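You operate a simulated robot arm through the tools that you are given. There is no shell and no other tool.

You are at the controls of a simulated two-armed robot. One attempt, no reset.

JOB
Refill the lid chute from the sleeve marked berry and shut the drawer.
Fine: the sleeves drawer; park the weight on the yellow deck plate; the sleeve stays in the chute; gate back in; the weight must not fall.

Only the result counts: the job must be done as asked and must still hold three seconds after the hand-in. Knocking over, shifting, dropping, spilling or breaking anything else fails it. Lids that push on must go on centred and level and be pressed home; caps that screw on are set level and turned clockwise until they are tight.

ROBOT AND FRAMES
Two 7-joint arms with two-finger parallel grippers on one trunk, on a base that drives. Base frame: it is fixed to the floor where the robot stands at the start and does not move with it; the origin is under the middle of the robot, x ahead of it, y to its left, z up. Units: m, degrees, N and s.
The left shoulder is at the start at [0.05, 0.187, 1.16], the right one opposite. With the tool pointing down near the work surface each hand reaches from about 0.1 to 0.52 m from the robot's upright axis, wherever it stands, measured 20 degrees to its own side. Places, roughly: blue drawer marked sleeves [0.5, 0.2, 0.6]; lid gate with green knob [0.6, 0.1, 1.3]; mouth of the lid chute [0.7, 0.1, 1.4]; top of the yellow deck plate [0.5, 0.6, 1]. Payload 3.43 kg a hand.
The tool frame of a hand sits at the grasp point between the pads (the TCP): z along the fingers, y along the line on which they close. The tips reach 0.03 m beyond it. Largest opening 0.094 m; finger width 0.028, thickness 0.01; the body of the gripper, 0.05 by 0.096 m, starts 0.055 m behind the TCP.
Orientation is that of the tool frame in the base frame, as [roll, pitch, yaw] about the fixed x, y, z axes, in that order (R = Rz(yaw) Ry(pitch) Rx(roll)). With the fingers straight down and closing along the base's y, the tool's x points along the base's -x, its y along +y and its z along -z.

CONTROLS
- The arms move only by the tool jog_arm. It takes "left_targets", "right_targets" or both (then of equal length, played together; a hand with none holds still); each is a list of rows, each a list of 7 numbers: the shift along the base's x, y, z in units of 250 mm (1.0 is 250 mm), then the turn, a rotation vector about the base's x, y, z in units of 45 degrees (1.0 is 45 degrees), then the opening, from 0 (shut) to 1 (fully open). In form: [[x, y, z, rx, ry, rz, hand], ...]. A call has 1 to 20 rows; each row is the pose to reach, as a shift and turn from the pose commanded when the call began. A call with a number of a shift or a turn outside -1 to 1 is refused whole. Each row takes 0.2 s and may step no farther than 0.05 m and 8.6 degrees from the row before; otherwise, or with a gripper value out of range, the whole call is refused. A pose out of reach is approached as far as the arm can. The call stops where the force on the tool passes 50 N (or 10 N more than at its start, if that is more) or the arm is blocked; 0.2 s more then pass. The fingers move at their own pace (about 0.153 m/s each) and stop on an object; they squeeze with about 44 N. The grip force told is the motor's: it shows also when the fingers shut on nothing. Time passes only in rows, and 0.2 s behind the last, so rows that repeat a pose let the fingers close. It gives the time, the measured TCP pose, the force on the tool (base axes), the opening and the grip force at its end, in the units of the frame above (readings bear some noise), with the torque about the TCP (base axes, N m) and any sound that the robot's microphone picked up.
- Cameras (640 x 400 px; columns grow to the right, rows downward): "scene" is now at [0.139, 0.0295, 1.3118]; the picture's right is [0.33, -0.94, 0.00], its down [-0.62, -0.22, -0.76] and it looks along [0.71, 0.25, -0.65] (base axes); focal length 214 px, centre (320, 200). "left" rides on the left gripper at [0.076, -0.014, -0.102] in its tool frame; the picture's right is [0.18, 0.98, 0.00], its down [-0.75, 0.14, -0.64] and it looks along [-0.63, 0.12, 0.77] (tool axes); focal length 243 px, centre (320, 200). "right" rides on the right gripper at [0.076, 0.014, -0.103] in its tool frame; the picture's right is [-0.18, 0.98, 0.00], its down [-0.75, -0.14, -0.64] and it looks along [-0.63, -0.12, 0.77] (tool axes); focal length 243 px, centre (320, 200). There is no depth. A picture from a camera that has moved, and an enlarged one, comes with that camera's place and axes in the base frame and with its lens.
- get_image(camera): a new picture of that camera. It takes no simulated time.
- move_column(by): slides the trunk up (or, below 0, down) by that many m; the arms and the scene camera ride with it, the base frame stays. It gives what a move gives, with no picture.
- steer(legs): drives the robot by 1 to 6 legs, each [ahead, left, turn to the left] in m, m and degrees, along the robot's own axes; the way and the turn of a leg run together, so that a leg with both is an arc; at most 1.5 m and 180 degrees a leg. The arms and the cameras ride along, it lands a little off, and it stops where it bumps. It gives what a move gives.
- head_to(pan, tilt): turns the head with the scene camera to pan (to the left, within 80 degrees either way) and tilt (down, from -29 to 69), counted from straight ahead of the robot. It gives what a move gives.
- inspect(camera, box): a new picture of the part [left, top, right, bottom] of that camera's present view, enlarged. It takes no simulated time.
- hand_in(): hands the job in; it is judged then, once.

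Nothing tells you exact positions but the pictures and the camera data. Unless the task says otherwise, let go and move clear before handing in.

The tools are called after "Call:" as a command line: name --argument value ..., lists and objects as JSON in quotes. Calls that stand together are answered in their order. jog_arm: Moves the arms, as the interface text tells. Its arguments: {"type":"object","properties":{"left_targets":{"type":"array"},"right_targets":{"type":"array"}},"required":[]} The other tools are called the same way: move_column (by) slides the trunk up or down; steer (legs) drives the base; head_to (pan, tilt) turns the head that bears the scene camera; get_image (camera) takes a picture; inspect (camera, box) takes an enlarged picture of a part of a camera's view; hand_in () hands the job in.

At the start:

```text
clock: 0.0
left_tool_pos: [0.3544, 0.424, 1.0001]
left_tcp_rot: [180.0, 0.0, -179.9]
left_force: [0.0, -0.7, 0.2]
left_wrist_torque: [0.0, -0.03, 0.02]
left_width: 0.094
left_finger_force: 0.1
right_tool_pos: [0.3423, -0.0026, 0.9995]
right_tcp_rot: [-179.9, 0.1, 180.0]
right_force: [-0.4, 0.3, -0.4]
right_wrist_torque: [-0.02, -0.01, 0.0]
right_width: 0.0939
right_finger_force: 0.0
trunk travel left (down, up): [-0.375, 0.057]
robot x, y, heading: [-0.0003, -0.0003, 0.0]
head pan, tilt: [19.4, 40.8]
```

scene: 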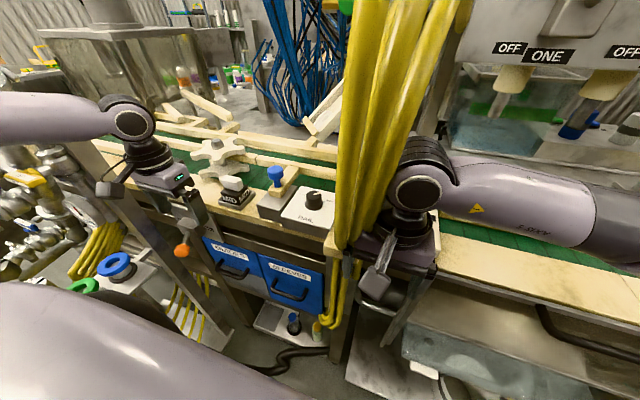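
right: 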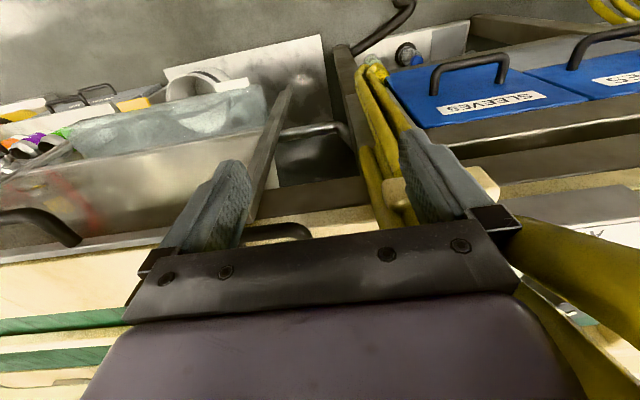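
left: 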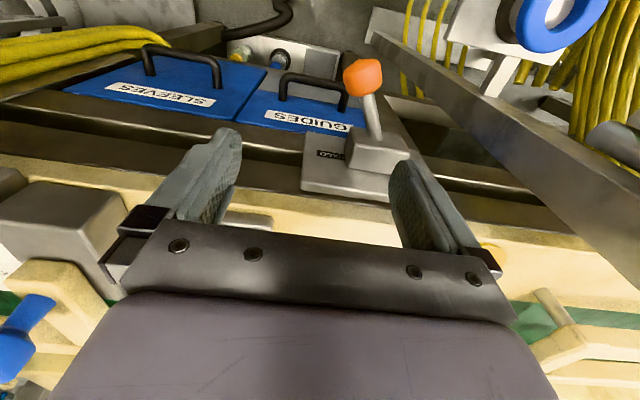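

I see a machine with a conveyor, blue drawers marked "guides" and "sleeves" below it, and cables hanging in front. I'll look around with the head before moving anything.

Call:
head_to --pan 10 --tilt 0

```text
clock: 1.1
left_tool_pos: [0.3559, 0.4252, 1.0008]
left_tcp_rot: [-180.0, 0.1, -179.9]
left_force: [0.2, -0.6, 0.0]
left_wrist_torque: [0.0, 0.02, 0.0]
left_width: 0.0942
left_finger_force: 0.0
right_tool_pos: [0.3419, -0.0023, 1.0003]
right_tcp_rot: [-179.9, 0.0, -180.0]
right_force: [-0.2, -1.0, -0.6]
right_wrist_torque: [-0.04, 0.01, 0.01]
right_width: 0.0938
right_finger_force: 0.1
trunk travel left (down, up): [-0.375, 0.057]
robot x, y, heading: [-0.0018, -0.0003, 0.5]
head pan, tilt: [10.0, 0.0]
```

Call:
get_image --camera "scene"

```text
taken
camera scene: at [0.1481, 0.0171, 1.3767], right [0.17, -0.98, 0.0], down [0.0, 0.0, -1.0], along [0.98, 0.17, 0.0], focal length 214 px, centre (320, 200)
```

scene: 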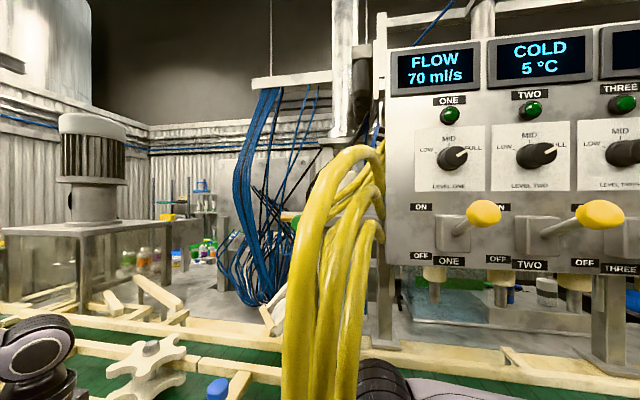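

The lid gate and chute seem to be hidden behind the yellow hose bundle from here. I'll look around more before deciding.

Call:
inspect --camera "scene" --box '[220, 60, 420, 380]'

Call:
get_image --camera "left"

Call:
get_image --camera "right"

```text
1.25 times, centred on (320, 220) of scene
camera zoom: at [0.1481, 0.0171, 1.3767], right [0.17, -0.98, 0.0], down [0.0, 0.0, -1.0], along [0.98, 0.17, 0.0], focal length 268 px, centre (320, 175)
```

zoom: 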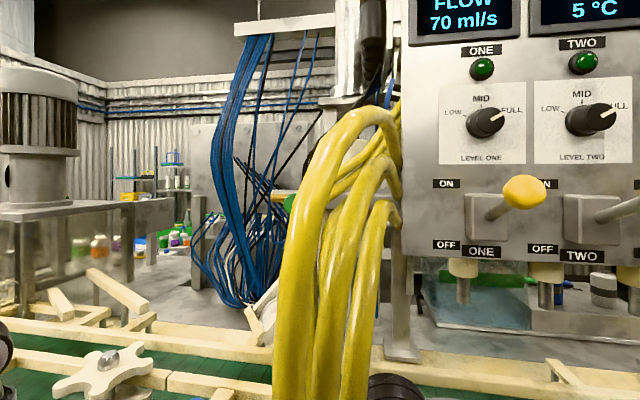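

```text
taken
camera left: at [0.2805, 0.4099, 1.1021], right [-0.19, 0.98, 0.0], down [0.75, 0.14, 0.64], along [0.63, 0.12, -0.77], focal length 243 px, centre (320, 200)
```

left: 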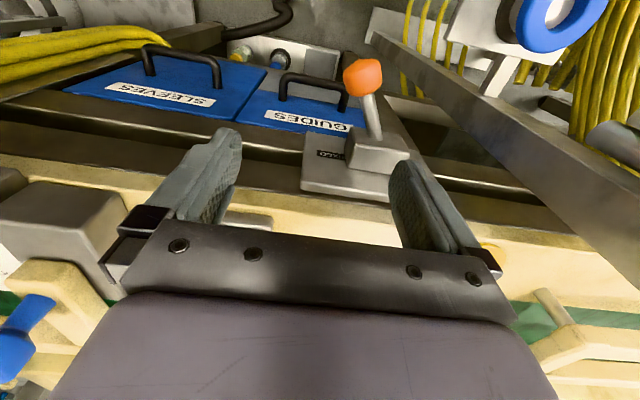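

```text
taken
camera right: at [0.2664, 0.0128, 1.1028], right [0.18, 0.98, 0.0], down [0.75, -0.14, 0.64], along [0.63, -0.12, -0.77], focal length 243 px, centre (320, 200)
```

right: 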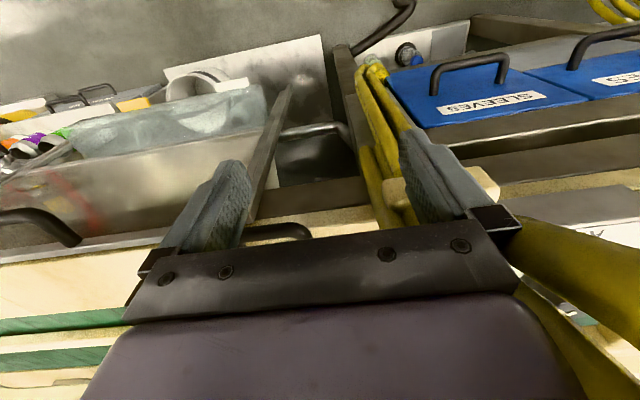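

Call:
head_to --pan 20 --tilt 65

Call:
get_image --camera "scene"

Call:
head_to --pan 65 --tilt 35

Call:
get_image --camera "scene"

Call:
head_to --pan -35 --tilt 35

Call:
get_image --camera "scene"

```text
clock: 2.4
left_tool_pos: [0.3556, 0.4253, 0.9991]
left_tcp_rot: [179.9, -0.1, -180.0]
left_force: [-1.2, -0.2, -0.3]
left_wrist_torque: [0.01, 0.0, -0.01]
left_width: 0.0942
left_finger_force: 0.1
right_tool_pos: [0.3406, -0.0026, 0.9988]
right_tcp_rot: [-179.9, 0.0, -180.0]
right_force: [-0.4, -0.8, 0.1]
right_wrist_torque: [0.01, 0.04, 0.01]
right_width: 0.0943
right_finger_force: 0.1
trunk travel left (down, up): [-0.375, 0.057]
robot x, y, heading: [-0.0004, 0.0012, -0.2]
head pan, tilt: [20.0, 65.0]
```

```text
taken
camera scene: at [0.1165, 0.0222, 1.2808], right [0.34, -0.94, 0.0], down [-0.85, -0.31, -0.42], along [0.4, 0.14, -0.91], focal length 214 px, centre (320, 200)
```

scene: 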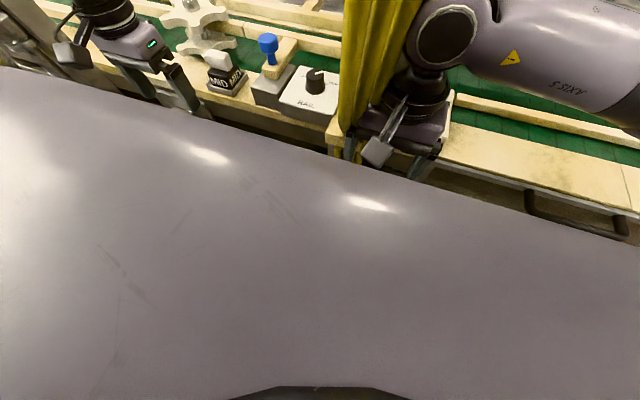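

```text
clock: 3.5
left_tool_pos: [0.3554, 0.4235, 0.9988]
left_tcp_rot: [180.0, 0.0, -179.9]
left_force: [0.3, -0.4, -0.6]
left_wrist_torque: [0.02, 0.01, 0.01]
left_width: 0.094
left_finger_force: 0.1
right_tool_pos: [0.3424, -0.0029, 1.0005]
right_tcp_rot: [-179.9, 0.1, -180.0]
right_force: [-0.1, -0.1, 0.1]
right_wrist_torque: [0.02, -0.03, -0.02]
right_width: 0.094
right_finger_force: 0.1
trunk travel left (down, up): [-0.375, 0.057]
robot x, y, heading: [0.0043, -0.0012, 0.1]
head pan, tilt: [65.0, 35.0]
```

```text
taken
camera scene: at [0.0967, 0.0812, 1.3206], right [0.91, -0.42, 0.0], down [-0.24, -0.52, -0.82], along [0.35, 0.74, -0.57], focal length 214 px, centre (320, 200)
```

scene: 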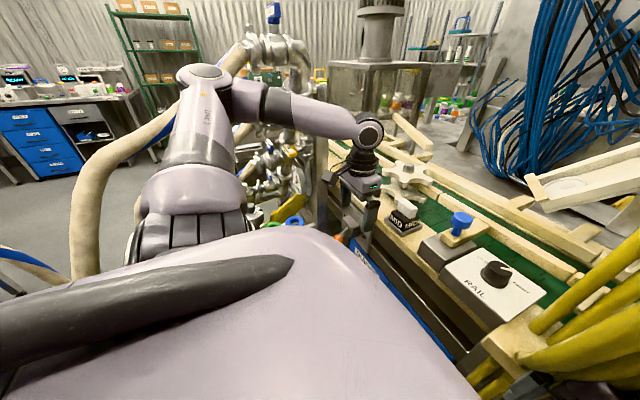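

```text
clock: 5.3
left_tool_pos: [0.356, 0.4232, 1.0007]
left_tcp_rot: [180.0, 0.0, -179.8]
left_force: [-0.5, -0.2, -0.5]
left_wrist_torque: [0.01, -0.02, -0.01]
left_width: 0.0941
left_finger_force: 0.0
right_tool_pos: [0.3416, -0.0029, 0.9995]
right_tcp_rot: [-179.8, 0.0, -180.0]
right_force: [0.0, -0.3, -0.2]
right_wrist_torque: [0.03, 0.0, -0.01]
right_width: 0.094
right_finger_force: 0.1
trunk travel left (down, up): [-0.375, 0.057]
robot x, y, heading: [0.001, -0.0015, -0.1]
head pan, tilt: [-35.0, 35.0]
```

```text
taken
camera scene: at [0.1316, -0.0491, 1.3206], right [-0.57, -0.82, 0.0], down [-0.47, 0.33, -0.82], along [0.67, -0.47, -0.57], focal length 214 px, centre (320, 200)
```

scene: 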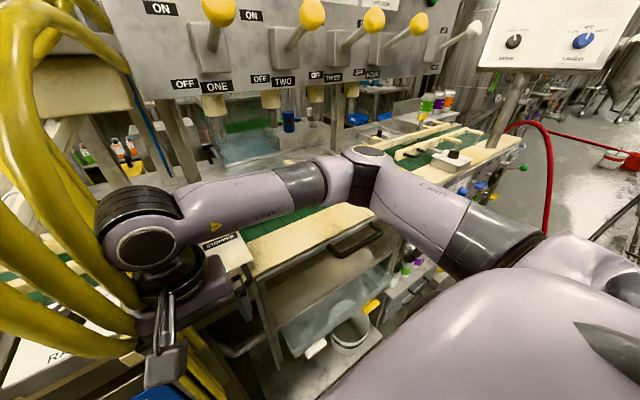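

The hoses hang in front of the chute. I'll back off a little to get a full view, then look from the sides.

Call:
steer --legs '[[-0.35, 0, 0]]'

Call:
head_to --pan 10 --tilt 20

Call:
get_image --camera "scene"

Call:
get_image --camera "left"

Call:
get_image --camera "right"

```text
clock: 7.6
left_tool_pos: [0.0075, 0.4239, 1.0004]
left_tcp_rot: [179.9, 0.2, -179.8]
left_force: [0.7, 0.3, -0.6]
left_wrist_torque: [0.03, -0.01, 0.0]
left_width: 0.0941
left_finger_force: 0.0
right_tool_pos: [-0.0049, -0.0018, 0.9988]
right_tcp_rot: [180.0, 0.0, -179.9]
right_force: [0.7, -0.1, 0.4]
right_wrist_torque: [0.01, 0.0, 0.02]
right_width: 0.0939
right_finger_force: 0.0
trunk travel left (down, up): [-0.375, 0.057]
robot x, y, heading: [-0.3498, -0.0027, 0.0]
head pan, tilt: [-35.0, 35.0]
```

```text
clock: 8.7
left_tool_pos: [0.0088, 0.4237, 0.9996]
left_tcp_rot: [179.9, 0.0, -179.8]
left_force: [0.6, 0.2, 0.0]
left_wrist_torque: [-0.04, -0.02, 0.02]
left_width: 0.094
left_finger_force: 0.1
right_tool_pos: [-0.005, -0.0028, 1.0002]
right_tcp_rot: [-179.9, 0.1, -180.0]
right_force: [-0.1, -0.7, 0.1]
right_wrist_torque: [0.01, -0.06, -0.01]
right_width: 0.0939
right_finger_force: 0.0
trunk travel left (down, up): [-0.375, 0.057]
robot x, y, heading: [-0.347, 0.0009, 0.0]
head pan, tilt: [10.0, 20.0]
```

```text
taken
camera scene: at [-0.1954, 0.0175, 1.3444], right [0.17, -0.98, 0.0], down [-0.34, -0.06, -0.94], along [0.93, 0.16, -0.34], focal length 214 px, centre (320, 200)
```

scene: 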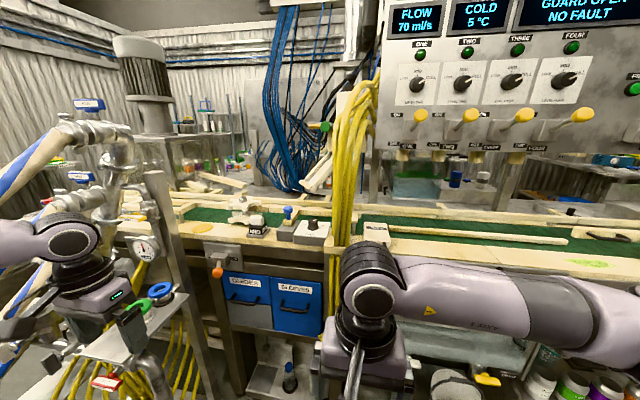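

```text
taken
camera left: at [-0.0667, 0.4101, 1.1021], right [-0.19, 0.98, 0.0], down [0.75, 0.14, 0.64], along [0.63, 0.12, -0.77], focal length 243 px, centre (320, 200)
```

left: 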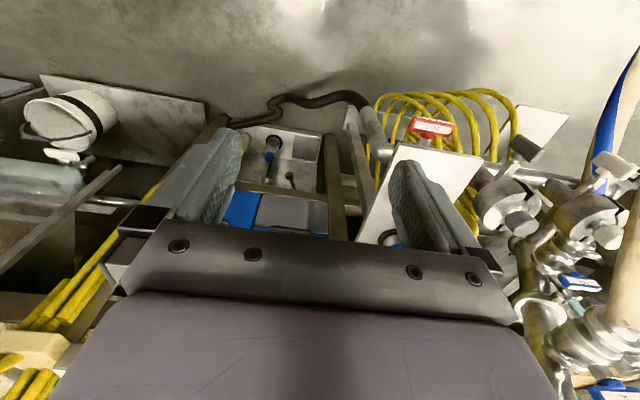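

```text
taken
camera right: at [-0.0801, 0.013, 1.1028], right [0.18, 0.98, 0.0], down [0.75, -0.14, 0.64], along [0.63, -0.12, -0.77], focal length 243 px, centre (320, 200)
```

right: 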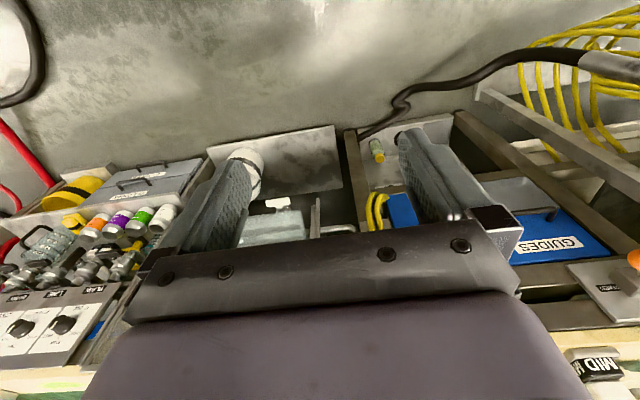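

Call:
inspect --camera "scene" --box '[240, 60, 440, 185]'

Call:
inspect --camera "scene" --box '[160, 180, 360, 305]'

```text
3.20 times, centred on (340, 122) of scene
camera zoom: at [-0.1954, 0.0175, 1.3444], right [0.17, -0.98, 0.0], down [-0.34, -0.06, -0.94], along [0.93, 0.16, -0.34], focal length 686 px, centre (256, 448)
```

zoom: 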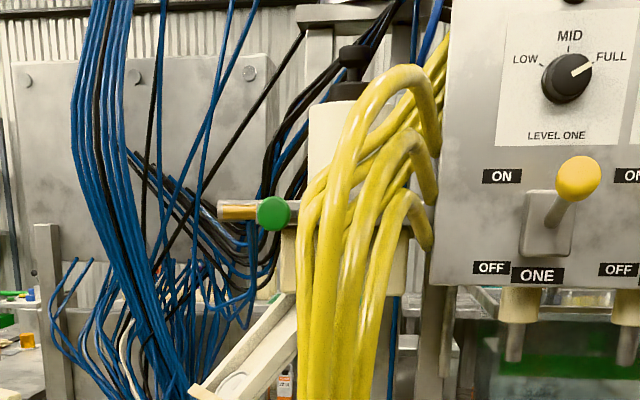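

```text
3.20 times, centred on (260, 242) of scene
camera zoom: at [-0.1954, 0.0175, 1.3444], right [0.17, -0.98, 0.0], down [-0.34, -0.06, -0.94], along [0.93, 0.16, -0.34], focal length 686 px, centre (512, 64)
```

zoom: 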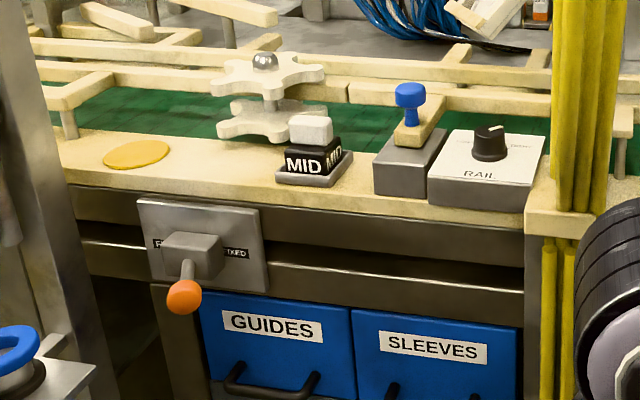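

The chute is a pale upright tube behind the yellow hoses, with a black-knobbed weight on top and a green-knobbed gate on its left. The yellow disc on the deck must be the deck plate. I'll raise the left hand and tilt it so its camera looks at the chute from the left.

Call:
jog_arm --left_targets '[[0, 0, 0.1667, 0, -0.1667, 0, 1], [0, 0, 0.3333, 0, -0.3333, 0, 1], [0, 0, 0.5, 0, -0.5, 0, 1], [0, 0, 0.6667, 0, -0.6667, 0, 1], [0, 0, 0.8333, 0, -0.8333, 0, 1], [0, 0, 1.0, 0, -1.0, 0, 1]]'

Call:
get_image --camera "left"

```text
clock: 10.1
left_tool_pos: [0.0082, 0.426, 1.2504]
left_tcp_rot: [-179.8, 45.0, -179.8]
left_force: [-0.4, 0.2, 1.0]
left_wrist_torque: [-0.01, 0.01, 0.01]
left_width: 0.0938
left_finger_force: 0.0
right_tool_pos: [-0.0042, -0.0029, 1.0006]
right_tcp_rot: [-179.8, 0.1, -179.9]
right_force: [0.7, 0.4, 0.3]
right_wrist_torque: [0.03, -0.01, 0.05]
right_width: 0.0939
right_finger_force: 0.1
trunk travel left (down, up): [-0.375, 0.057]
robot x, y, heading: [-0.3451, 0.0037, 0.2]
head pan, tilt: [10.0, 20.0]
```

```text
taken
camera left: at [-0.1178, 0.4112, 1.2693], right [-0.13, 0.98, -0.13], down [0.08, 0.14, 0.99], along [0.99, 0.12, -0.09], focal length 243 px, centre (320, 200)
```

left: 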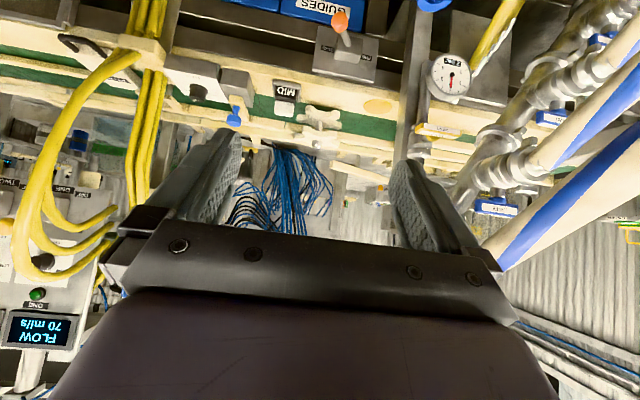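

Call:
jog_arm --left_targets '[[0.1, 0, 0.16, 0, 0, 0, 1], [0.2, 0, 0.32, 0, 0, 0, 1], [0.3, 0, 0.48, 0, 0, 0, 1], [0.4, 0, 0.64, 0, 0, 0, 1], [0.5, 0, 0.8, 0, 0, 0, 1], [0.6, 0, 0.96, 0, 0, 0, 1], [0.6, 0, 1.0, 0, 0, 0, 1]]'

Call:
get_image --camera "left"

Call:
get_image --camera "scene"

```text
clock: 11.7
left_tool_pos: [0.1429, 0.4305, 1.479]
left_tcp_rot: [179.6, 44.9, 179.9]
left_force: [0.0, 0.6, 0.2]
left_wrist_torque: [0.03, -0.02, 0.0]
left_width: 0.0941
left_finger_force: 0.0
left hand out of reach, approached as far as the arm can: row 6, 7
right_tool_pos: [-0.0045, -0.0016, 0.9992]
right_tcp_rot: [-179.8, 0.0, -180.0]
right_force: [0.4, 0.6, -0.4]
right_wrist_torque: [0.0, 0.01, 0.02]
right_width: 0.0939
right_finger_force: 0.0
trunk travel left (down, up): [-0.375, 0.057]
robot x, y, heading: [-0.3464, -0.0029, 0.2]
head pan, tilt: [10.0, 20.0]
```

```text
taken
camera left: at [0.0167, 0.4163, 1.4959], right [-0.13, 0.98, -0.13], down [0.08, 0.14, 0.99], along [0.99, 0.12, -0.09], focal length 243 px, centre (320, 200)
```

left: 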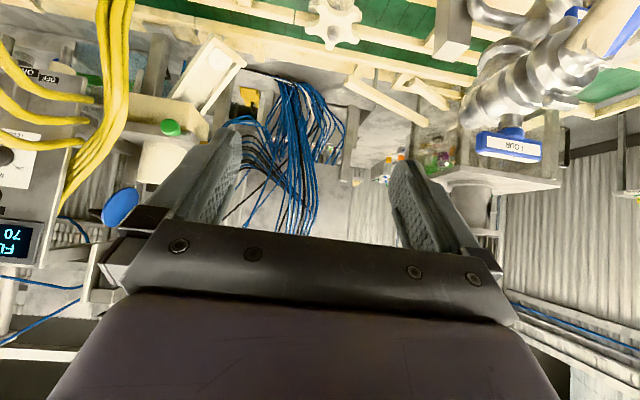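

```text
taken
camera scene: at [-0.1949, 0.0174, 1.3444], right [0.18, -0.98, 0.0], down [-0.34, -0.06, -0.94], along [0.92, 0.16, -0.34], focal length 214 px, centre (320, 200)
```

scene: 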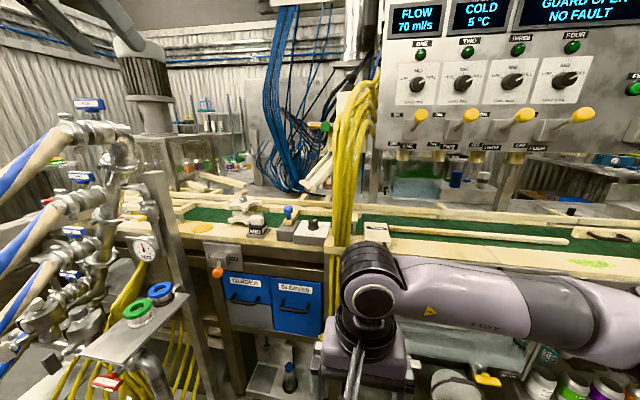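

Call:
inspect --camera "left" --box '[50, 40, 290, 230]'

```text
2.11 times, centred on (170, 135) of left
camera zoom: at [0.0167, 0.4163, 1.4959], right [-0.13, 0.98, -0.13], down [0.08, 0.14, 0.99], along [0.99, 0.12, -0.09], focal length 511 px, centre (636, 337)
```

zoom: 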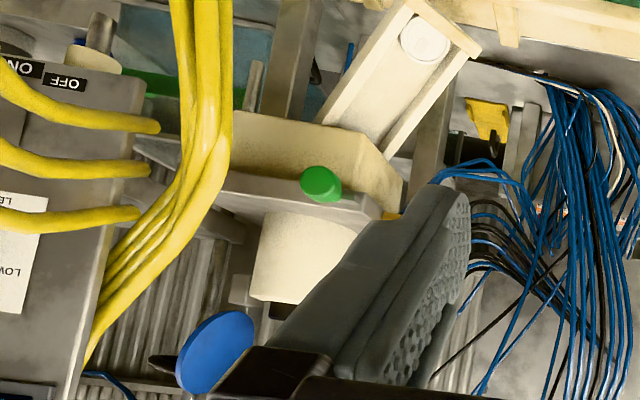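

Call:
jog_arm --left_targets '[[0, -0.1, 0, 0, -0.11, 0, 1], [0, -0.2, 0, 0, -0.22, 0, 1], [0, -0.3, 0, 0, -0.33, 0, 1], [0, -0.4, 0, 0, -0.44, 0, 1]]'

Call:
get_image --camera "left"

Call:
inspect --camera "left" --box '[80, 0, 320, 150]'

```text
clock: 12.7
left_tool_pos: [0.1416, 0.3277, 1.4777]
left_tcp_rot: [-179.4, 64.9, -179.3]
left_force: [0.6, -0.1, 0.1]
left_wrist_torque: [0.03, 0.04, 0.02]
left_width: 0.0938
left_finger_force: 0.0
right_tool_pos: [-0.0047, -0.0037, 1.0]
right_tcp_rot: [-179.8, 0.1, -179.9]
right_force: [-0.3, -0.1, -0.3]
right_wrist_torque: [0.04, 0.01, -0.02]
right_width: 0.0939
right_finger_force: 0.2
trunk travel left (down, up): [-0.375, 0.057]
robot x, y, heading: [-0.3474, 0.0004, -0.1]
head pan, tilt: [10.0, 20.0]
```

```text
taken
camera left: at [0.0174, 0.3138, 1.4524], right [-0.08, 0.98, -0.17], down [-0.26, 0.15, 0.95], along [0.96, 0.12, 0.25], focal length 243 px, centre (320, 200)
```

left: 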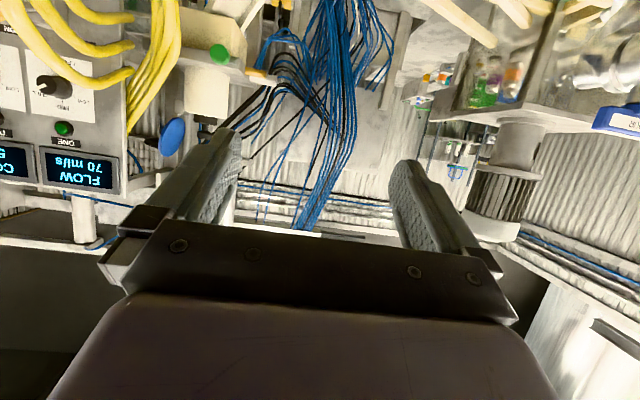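

```text
2.67 times, centred on (200, 75) of left
camera zoom: at [0.0174, 0.3138, 1.4524], right [-0.08, 0.98, -0.17], down [-0.26, 0.15, 0.95], along [0.96, 0.12, 0.25], focal length 647 px, centre (640, 533)
```

zoom: 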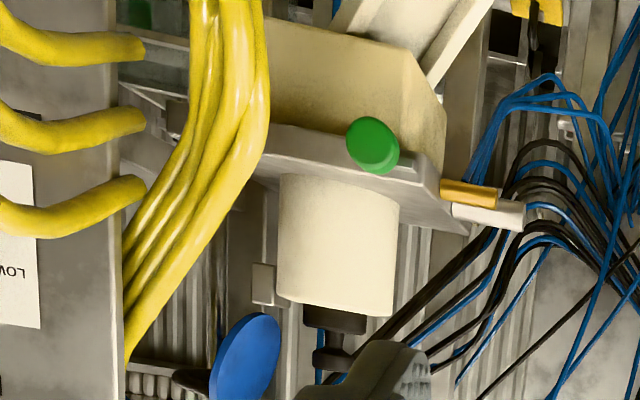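

The view (upside down) shows the cream tube with a black weight in its mouth and the gate plate with the green knob pointing toward the robot. I put the knob at about [0.58, 0.13, 1.33] and the weight neck at about [0.72, 0.06, 1.49]. Next I'll raise the trunk and get a higher, closer look at the weight.

Call:
move_column --by 0.05

Call:
jog_arm --left_targets '[[-0.1, 0, 0.17, 0, 0.1, 0, 1], [-0.2, 0, 0.34, 0, 0.2, 0, 1], [-0.3, 0, 0.5, 0, 0.3, 0, 1], [-0.3, 0, 0.66, 0, 0.4, 0, 1]]'

Call:
steer --legs '[[0.22, 0, 0]]'

Call:
get_image --camera "left"

Call:
get_image --camera "scene"

```text
clock: 13.6
left_tool_pos: [0.1429, 0.3291, 1.5276]
left_tcp_rot: [-179.6, 64.9, -179.4]
left_force: [-0.1, 0.4, -0.1]
left_wrist_torque: [0.02, 0.02, 0.02]
left_width: 0.0939
left_finger_force: 0.1
right_tool_pos: [-0.0043, -0.0022, 1.05]
right_tcp_rot: [-179.9, 0.1, -179.9]
right_force: [-0.1, 0.0, 0.7]
right_wrist_torque: [0.01, -0.03, 0.01]
right_width: 0.0941
right_finger_force: 0.0
trunk travel left (down, up): [-0.425, 0.007]
robot x, y, heading: [-0.3467, 0.0012, -0.0]
head pan, tilt: [10.0, 20.0]
```

```text
clock: 14.6
left_tool_pos: [0.045, 0.3656, 1.5961]
left_tcp_rot: [-179.8, 49.2, -179.6]
left_force: [1.1, 0.6, 0.3]
left_wrist_torque: [-0.05, 0.03, -0.03]
left_width: 0.0939
left_finger_force: 0.0
left hand out of reach, approached as far as the arm can: row 2, 3, 4
right_tool_pos: [-0.0047, -0.0019, 1.0493]
right_tcp_rot: [-179.9, 0.1, -179.9]
right_force: [0.1, -0.1, 0.0]
right_wrist_torque: [-0.02, -0.04, -0.03]
right_width: 0.094
right_finger_force: 0.1
trunk travel left (down, up): [-0.425, 0.007]
robot x, y, heading: [-0.3486, -0.0008, 0.3]
head pan, tilt: [10.0, 20.0]
```

```text
clock: 16.3
left_tool_pos: [0.2679, 0.3622, 1.5958]
left_tcp_rot: [-179.8, 49.2, 179.9]
left_force: [0.6, 0.1, 0.5]
left_wrist_torque: [0.0, 0.02, -0.02]
left_width: 0.0942
left_finger_force: 0.0
right_tool_pos: [0.2176, -0.0043, 1.0494]
right_tcp_rot: [-179.9, 0.0, 179.8]
right_force: [0.6, -0.7, 0.5]
right_wrist_torque: [0.04, 0.04, -0.01]
right_width: 0.0941
right_finger_force: 0.1
trunk travel left (down, up): [-0.425, 0.007]
robot x, y, heading: [-0.1259, -0.0, -0.3]
head pan, tilt: [10.0, 20.0]
```

```text
taken
camera left: at [0.1419, 0.3492, 1.6033], right [-0.12, 0.98, -0.14], down [0.01, 0.14, 0.99], along [0.99, 0.11, -0.02], focal length 243 px, centre (320, 200)
```

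left: 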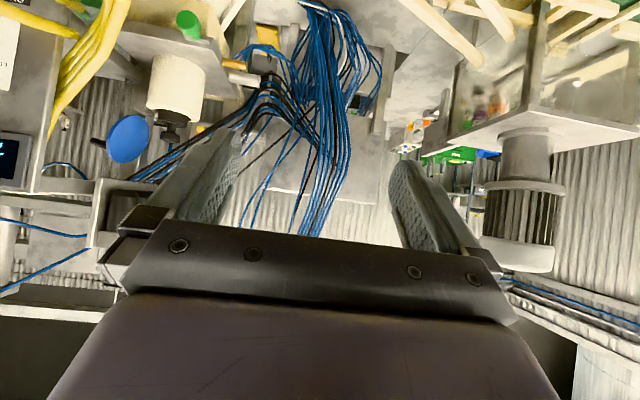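

```text
taken
camera scene: at [0.0271, 0.0164, 1.3944], right [0.17, -0.99, 0.0], down [-0.34, -0.06, -0.94], along [0.93, 0.16, -0.34], focal length 214 px, centre (320, 200)
```

scene: 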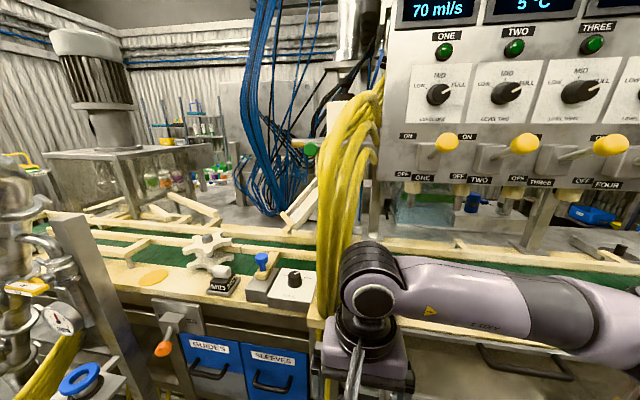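

Call:
inspect --camera "left" --box '[50, 0, 290, 170]'

Call:
inspect --camera "scene" --box '[260, 60, 420, 200]'

```text
2.35 times, centred on (170, 85) of left
camera zoom: at [0.1419, 0.3492, 1.6033], right [-0.12, 0.98, -0.14], down [0.01, 0.14, 0.99], along [0.99, 0.11, -0.02], focal length 571 px, centre (673, 471)
```

zoom: 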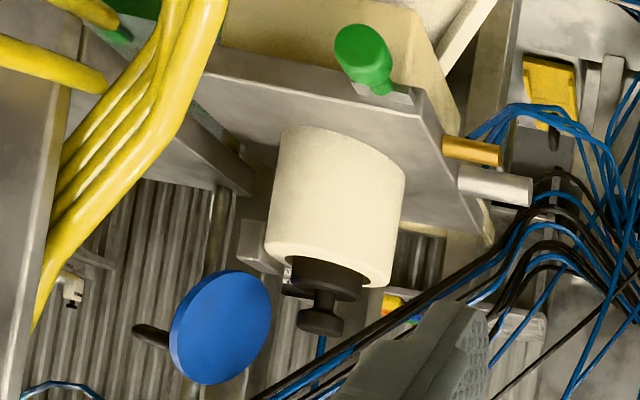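

```text
2.86 times, centred on (340, 130) of scene
camera zoom: at [0.0271, 0.0164, 1.3944], right [0.17, -0.99, 0.0], down [-0.34, -0.06, -0.94], along [0.93, 0.16, -0.34], focal length 613 px, centre (263, 400)
```

zoom: 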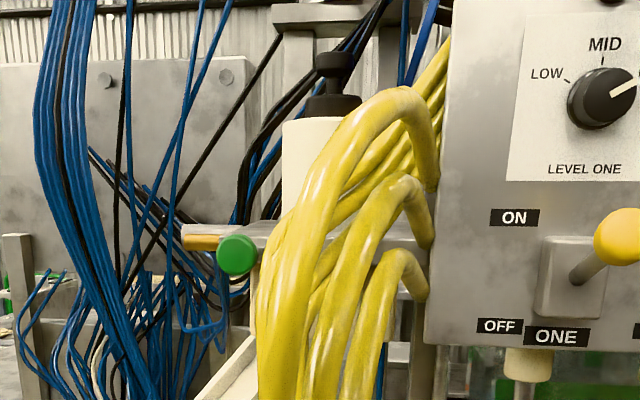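

The weight has a black knob about 43 mm across at about [0.716, 0.061, 1.50]. The tube mouth is near z 1.446, and there is a blue disc at about [0.75, -0.04, 1.52] that I must avoid. I'll move the right arm out of the way, then look at the deck plate and drawer area.

Call:
jog_arm --right_targets '[[-0.1, -0.16, 0, 0, 0, 0, 1], [-0.2, -0.32, 0, 0, 0, 0, 1], [-0.3, -0.48, 0, 0, 0, 0, 1], [-0.4, -0.64, 0, 0, 0, 0, 1], [-0.4, -0.8, 0, 0, 0, 0, 1], [-0.4, -0.96, 0, 0, 0, 0, 1]]'

Call:
head_to --pan 30 --tilt 35

Call:
get_image --camera "scene"

Call:
inspect --camera "scene" --box '[100, 100, 340, 250]'

Call:
inspect --camera "scene" --box '[200, 200, 440, 350]'

```text
clock: 17.7
left_tool_pos: [0.2657, 0.3633, 1.5954]
left_tcp_rot: [-179.8, 49.4, 179.9]
left_force: [-0.4, -0.5, -0.2]
left_wrist_torque: [-0.03, 0.01, 0.0]
left_width: 0.0941
left_finger_force: 0.0
right_tool_pos: [0.1408, -0.248, 1.0538]
right_tcp_rot: [179.9, -0.1, 179.9]
right_force: [-0.1, -0.1, 0.0]
right_wrist_torque: [-0.02, -0.01, 0.05]
right_width: 0.094
right_finger_force: 0.1
right hand out of reach, approached as far as the arm can: row 4, 5, 6
trunk travel left (down, up): [-0.425, 0.007]
robot x, y, heading: [-0.1244, -0.0, -0.0]
head pan, tilt: [10.0, 20.0]
```

```text
clock: 18.5
left_tool_pos: [0.2681, 0.362, 1.5952]
left_tcp_rot: [-179.7, 49.4, 180.0]
left_force: [-0.2, 0.3, 0.2]
left_wrist_torque: [-0.01, -0.02, 0.0]
left_width: 0.0941
left_finger_force: 0.0
right_tool_pos: [0.1413, -0.2457, 1.0526]
right_tcp_rot: [-179.9, -0.1, 179.8]
right_force: [0.0, -0.9, 0.3]
right_wrist_torque: [0.01, -0.02, 0.0]
right_width: 0.094
right_finger_force: 0.0
trunk travel left (down, up): [-0.425, 0.007]
robot x, y, heading: [-0.1278, 0.002, -0.2]
head pan, tilt: [30.0, 35.0]
```

```text
taken
camera scene: at [0.011, 0.0442, 1.3707], right [0.5, -0.87, 0.0], down [-0.5, -0.28, -0.82], along [0.71, 0.41, -0.57], focal length 214 px, centre (320, 200)
```

scene: 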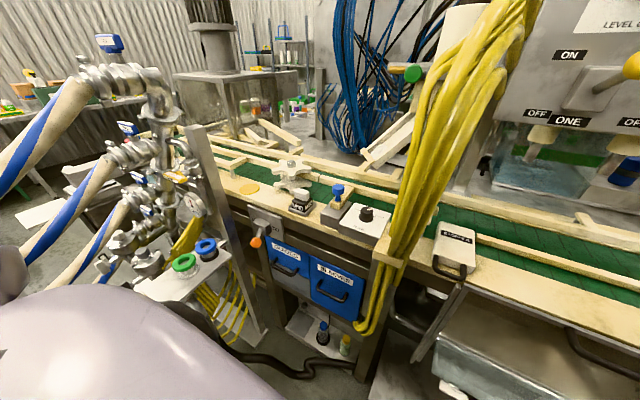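

```text
2.67 times, centred on (220, 175) of scene
camera zoom: at [0.011, 0.0442, 1.3707], right [0.5, -0.87, 0.0], down [-0.5, -0.28, -0.82], along [0.71, 0.41, -0.57], focal length 572 px, centre (587, 267)
```

zoom: 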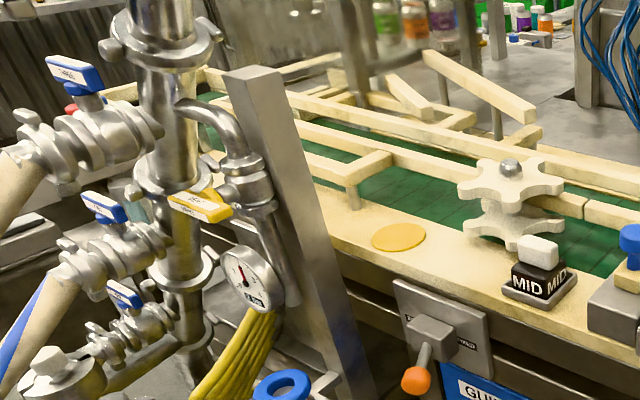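

```text
2.67 times, centred on (320, 275) of scene
camera zoom: at [0.011, 0.0442, 1.3707], right [0.5, -0.87, 0.0], down [-0.5, -0.28, -0.82], along [0.71, 0.41, -0.57], focal length 572 px, centre (320, 0)
```

zoom: 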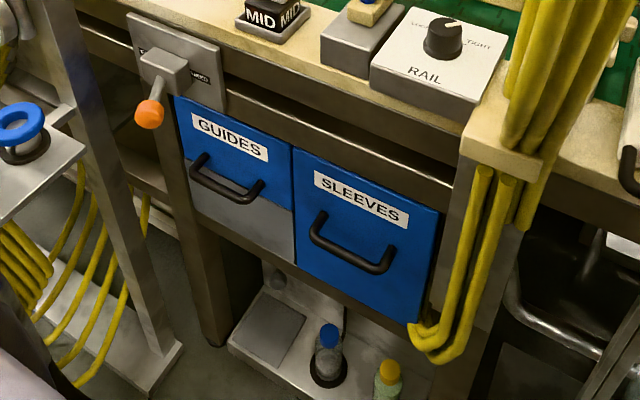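

The yellow plate sits at about [0.45, 0.585, 0.965], behind a steel post. I'll tilt the left hand to nearly horizontal and yaw it in, then test whether it can reach the weight-lifting height in free space.

Call:
jog_arm --left_targets '[[0, -0.05, -0.05, 0, -0.14, 0, 1], [0, -0.1, -0.1, 0, -0.28, 0, 1], [0, -0.15, -0.15, 0, -0.42, 0, 1], [0, -0.2, -0.2, 0, -0.56, 0, 1]]'

Call:
jog_arm --left_targets '[[0.05, -0.1, 0, 0, 0, -0.15, 1], [0.1, -0.2, 0, 0, 0, -0.3, 1], [0.15, -0.3, 0, 0, 0, -0.45, 1], [0.2, -0.4, 0, 0, 0, -0.6, 1], [0.25, -0.5, 0, 0, 0, -0.75, 1]]'

```text
clock: 19.5
left_tool_pos: [0.2668, 0.3114, 1.5442]
left_tcp_rot: [-179.6, 74.5, -179.9]
left_force: [-0.1, 0.2, 0.4]
left_wrist_torque: [-0.02, 0.03, 0.01]
left_width: 0.0939
left_finger_force: 0.1
right_tool_pos: [0.1416, -0.2453, 1.0533]
right_tcp_rot: [-179.9, -0.1, 179.8]
right_force: [0.8, 0.2, 0.0]
right_wrist_torque: [0.02, -0.01, -0.01]
right_width: 0.0941
right_finger_force: 0.1
trunk travel left (down, up): [-0.425, 0.007]
robot x, y, heading: [-0.1259, -0.0037, -0.1]
head pan, tilt: [30.0, 35.0]
```

```text
clock: 20.7
left_tool_pos: [0.331, 0.1882, 1.5459]
left_tcp_rot: [-179.8, 74.7, 146.2]
left_force: [-0.3, -0.1, 0.4]
left_wrist_torque: [0.0, 0.0, -0.03]
left_width: 0.0937
left_finger_force: 0.1
right_tool_pos: [0.1419, -0.2458, 1.0523]
right_tcp_rot: [-179.9, -0.1, 179.8]
right_force: [0.1, 0.0, 0.6]
right_wrist_torque: [0.02, 0.0, 0.04]
right_width: 0.094
right_finger_force: 0.2
trunk travel left (down, up): [-0.425, 0.007]
robot x, y, heading: [-0.1221, 0.0024, -0.1]
head pan, tilt: [30.0, 35.0]
```

Call:
jog_arm --left_targets '[[0.13, -0.1, 0.04, 0, 0, 0, 1], [0.26, -0.2, 0.08, 0, 0, 0, 1], [0.39, -0.3, 0.12, 0, 0, 0, 1], [0.52, -0.4, 0.16, 0, 0, 0, 1], [0.64, -0.5, 0.22, 0, 0, 0, 1]]'

Call:
get_image --camera "left"

```text
clock: 21.9
left_tool_pos: [0.391, 0.1472, 1.5585]
left_tcp_rot: [-179.9, 74.4, 146.3]
left_force: [-0.5, -0.5, -0.8]
left_wrist_torque: [0.01, -0.01, -0.01]
left_width: 0.0937
left_finger_force: 0.1
left hand out of reach, approached as far as the arm can: row 2, 3, 4, 5
right_tool_pos: [0.1413, -0.2457, 1.0522]
right_tcp_rot: [-180.0, -0.1, 179.8]
right_force: [0.3, 0.5, 0.5]
right_wrist_torque: [0.03, -0.01, 0.0]
right_width: 0.0938
right_finger_force: 0.0
trunk travel left (down, up): [-0.425, 0.007]
robot x, y, heading: [-0.1256, 0.001, 0.0]
head pan, tilt: [30.0, 35.0]
```

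```text
taken
camera left: at [0.2849, 0.2012, 1.5124], right [0.51, 0.84, -0.18], down [-0.27, 0.35, 0.9], along [0.82, -0.41, 0.4], focal length 243 px, centre (320, 200)
```

left: 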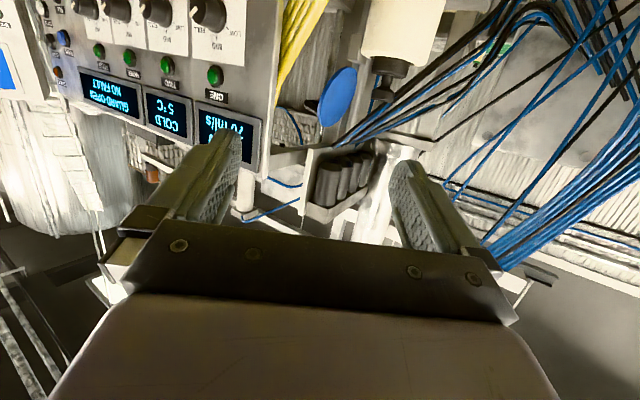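

The straight-on reach is too short. If I turn the robot about 45° to the right, the left shoulder comes well forward and the right arm swings away from the machine. I'll yaw the hand back first, then turn in place.

Call:
jog_arm --left_targets '[[-0.1, 0.1, 0, 0, 0, 0.15, 1], [-0.2, 0.2, 0, 0, 0, 0.3, 1], [-0.3, 0.3, 0, 0, 0, 0.45, 1], [-0.4, 0.4, 0, 0, 0, 0.6, 1], [-0.5, 0.5, 0, 0, 0, 0.75, 1]]'

Call:
steer --legs '[[0, 0, -45]]'

Call:
head_to --pan 45 --tilt 20

Call:
get_image --camera "scene"

Call:
get_image --camera "left"

Call:
get_image --camera "right"

```text
clock: 23.1
left_tool_pos: [0.2646, 0.2717, 1.5581]
left_tcp_rot: [-179.5, 74.6, -179.6]
left_force: [-0.8, 0.4, 0.4]
left_wrist_torque: [-0.01, -0.02, 0.0]
left_width: 0.0943
left_finger_force: 0.1
right_tool_pos: [0.1416, -0.2454, 1.0509]
right_tcp_rot: [-180.0, -0.2, 179.9]
right_force: [0.7, -0.2, -0.6]
right_wrist_torque: [0.01, -0.01, -0.02]
right_width: 0.094
right_finger_force: 0.2
trunk travel left (down, up): [-0.425, 0.007]
robot x, y, heading: [-0.1258, -0.0027, -0.0]
head pan, tilt: [30.0, 35.0]
```

```text
clock: 25.6
left_tool_pos: [0.3449, -0.082, 1.5585]
left_tcp_rot: [-179.8, 74.5, 135.5]
left_force: [-0.2, -0.4, -0.2]
left_wrist_torque: [0.04, 0.0, -0.02]
left_width: 0.0939
left_finger_force: 0.0
right_tool_pos: [-0.1071, -0.3616, 1.0527]
right_tcp_rot: [-179.8, -0.1, 135.2]
right_force: [-0.6, 0.3, 0.1]
right_wrist_torque: [0.01, -0.01, 0.02]
right_width: 0.0939
right_finger_force: 0.1
trunk travel left (down, up): [-0.425, 0.007]
robot x, y, heading: [-0.1273, -0.0006, -44.8]
head pan, tilt: [30.0, 35.0]
```

```text
clock: 26.4
left_tool_pos: [0.3449, -0.0819, 1.5584]
left_tcp_rot: [-179.8, 74.5, 135.4]
left_force: [0.0, -0.5, -0.9]
left_wrist_torque: [-0.02, 0.0, 0.02]
left_width: 0.0938
left_finger_force: 0.1
right_tool_pos: [-0.1065, -0.3625, 1.0519]
right_tcp_rot: [-180.0, -0.2, 135.2]
right_force: [1.0, 0.5, -0.3]
right_wrist_torque: [-0.02, 0.0, 0.04]
right_width: 0.0943
right_finger_force: 0.2
trunk travel left (down, up): [-0.425, 0.007]
robot x, y, heading: [-0.1235, -0.0, -44.9]
head pan, tilt: [45.0, 20.0]
```

```text
taken
camera scene: at [0.0108, -0.04, 1.3944], right [0.0, -1.0, 0.0], down [-0.34, 0.0, -0.94], along [0.94, 0.0, -0.34], focal length 214 px, centre (320, 200)
```

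scene: 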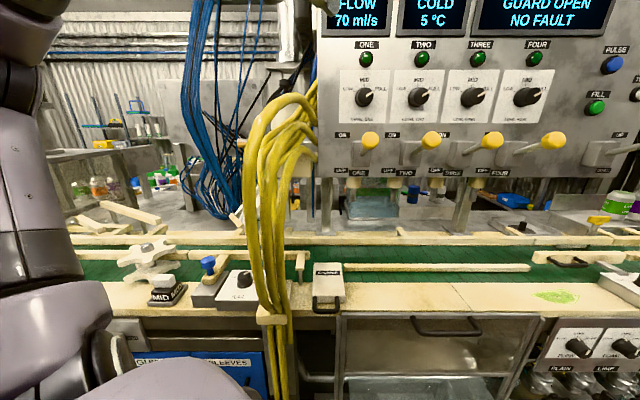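

```text
taken
camera left: at [0.2512, -0.0087, 1.512], right [0.66, 0.73, -0.18], down [-0.2, 0.4, 0.9], along [0.73, -0.56, 0.4], focal length 243 px, centre (320, 200)
```

left: 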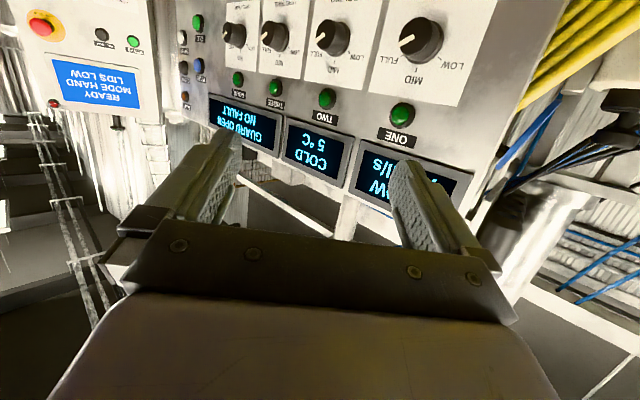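

```text
taken
camera right: at [-0.1498, -0.2969, 1.1555], right [0.82, 0.57, 0.0], down [0.44, -0.63, 0.64], along [0.36, -0.53, -0.77], focal length 243 px, centre (320, 200)
```

right: 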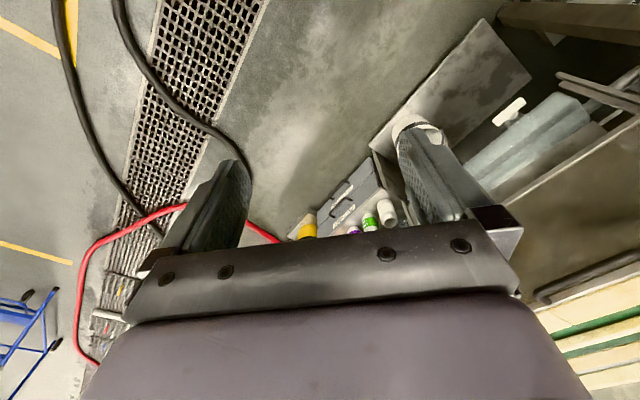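

Call:
jog_arm --left_targets '[[-0.04, 0.16, 0, 0, 0, 0.14, 1], [-0.08, 0.32, 0, 0, 0, 0.28, 1], [-0.12, 0.48, 0, 0, 0, 0.42, 1], [-0.16, 0.64, 0, 0, 0, 0.56, 1], [-0.2, 0.8, 0, 0, 0, 0.56, 1]]'

Call:
steer --legs '[[0.06, 0.17, 0]]'

Call:
get_image --camera "scene"

Call:
get_image --camera "left"

```text
clock: 27.6
left_tool_pos: [0.2948, 0.1214, 1.5595]
left_tcp_rot: [-179.8, 74.5, 160.7]
left_force: [0.7, 0.0, 1.1]
left_wrist_torque: [0.0, 0.02, 0.0]
left_width: 0.0939
left_finger_force: 0.1
right_tool_pos: [-0.107, -0.3615, 1.0527]
right_tcp_rot: [-179.9, -0.1, 135.1]
right_force: [1.1, -0.7, 0.1]
right_wrist_torque: [-0.03, 0.0, 0.03]
right_width: 0.0941
right_finger_force: 0.1
trunk travel left (down, up): [-0.425, 0.007]
robot x, y, heading: [-0.1298, 0.0009, -44.7]
head pan, tilt: [45.0, 20.0]
```

```text
clock: 29.7
left_tool_pos: [0.4579, 0.1983, 1.5573]
left_tcp_rot: [-179.9, 74.5, 160.7]
left_force: [0.0, -0.8, 0.1]
left_wrist_torque: [-0.02, -0.03, -0.02]
left_width: 0.0939
left_finger_force: 0.1
right_tool_pos: [0.0565, -0.2828, 1.0517]
right_tcp_rot: [-180.0, -0.2, 135.2]
right_force: [-0.8, -0.6, 0.6]
right_wrist_torque: [0.01, 0.02, 0.02]
right_width: 0.0938
right_finger_force: 0.1
trunk travel left (down, up): [-0.425, 0.007]
robot x, y, heading: [0.037, 0.0766, -44.8]
head pan, tilt: [45.0, 20.0]
```

```text
taken
camera scene: at [0.1744, 0.0395, 1.3944], right [0.0, -1.0, 0.0], down [-0.34, 0.0, -0.94], along [0.94, 0.0, -0.34], focal length 214 px, centre (320, 200)
```

scene: 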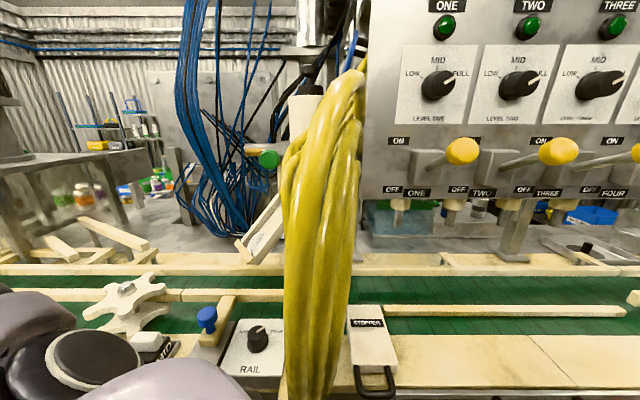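

```text
taken
camera left: at [0.3417, 0.2245, 1.5112], right [0.28, 0.94, -0.18], down [-0.35, 0.27, 0.9], along [0.89, -0.19, 0.4], focal length 243 px, centre (320, 200)
```

left: 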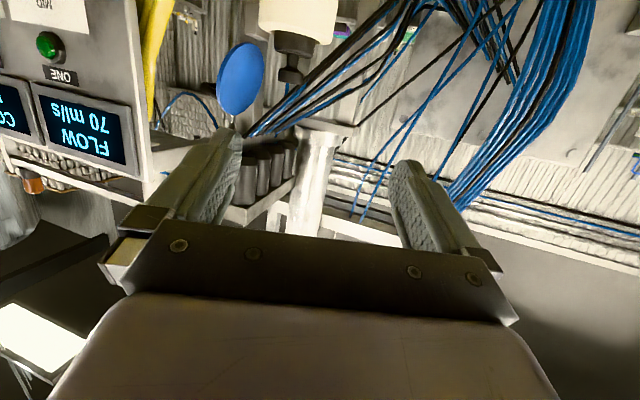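

Call:
inspect --camera "left" --box '[140, 0, 380, 150]'

Call:
inspect --camera "scene" --box '[220, 20, 380, 200]'

```text
2.67 times, centred on (260, 75) of left
camera zoom: at [0.3417, 0.2245, 1.5112], right [0.28, 0.94, -0.18], down [-0.35, 0.27, 0.9], along [0.89, -0.19, 0.4], focal length 647 px, centre (480, 533)
```

zoom: 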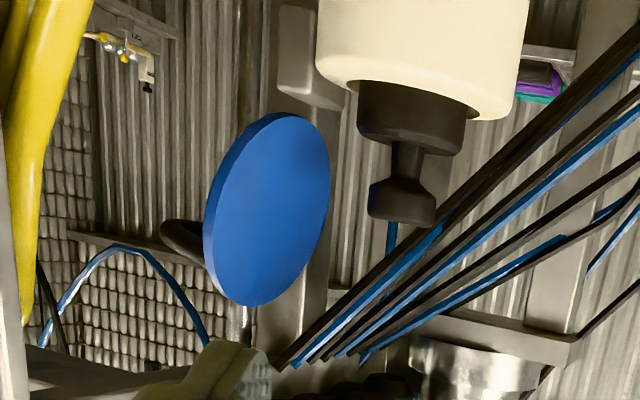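

```text
2.22 times, centred on (300, 110) of scene
camera zoom: at [0.1744, 0.0395, 1.3944], right [0.0, -1.0, 0.0], down [-0.34, 0.0, -0.94], along [0.94, 0.0, -0.34], focal length 477 px, centre (364, 400)
```

zoom: 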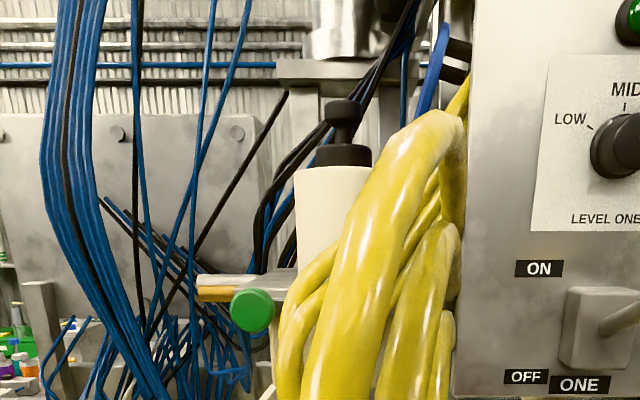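

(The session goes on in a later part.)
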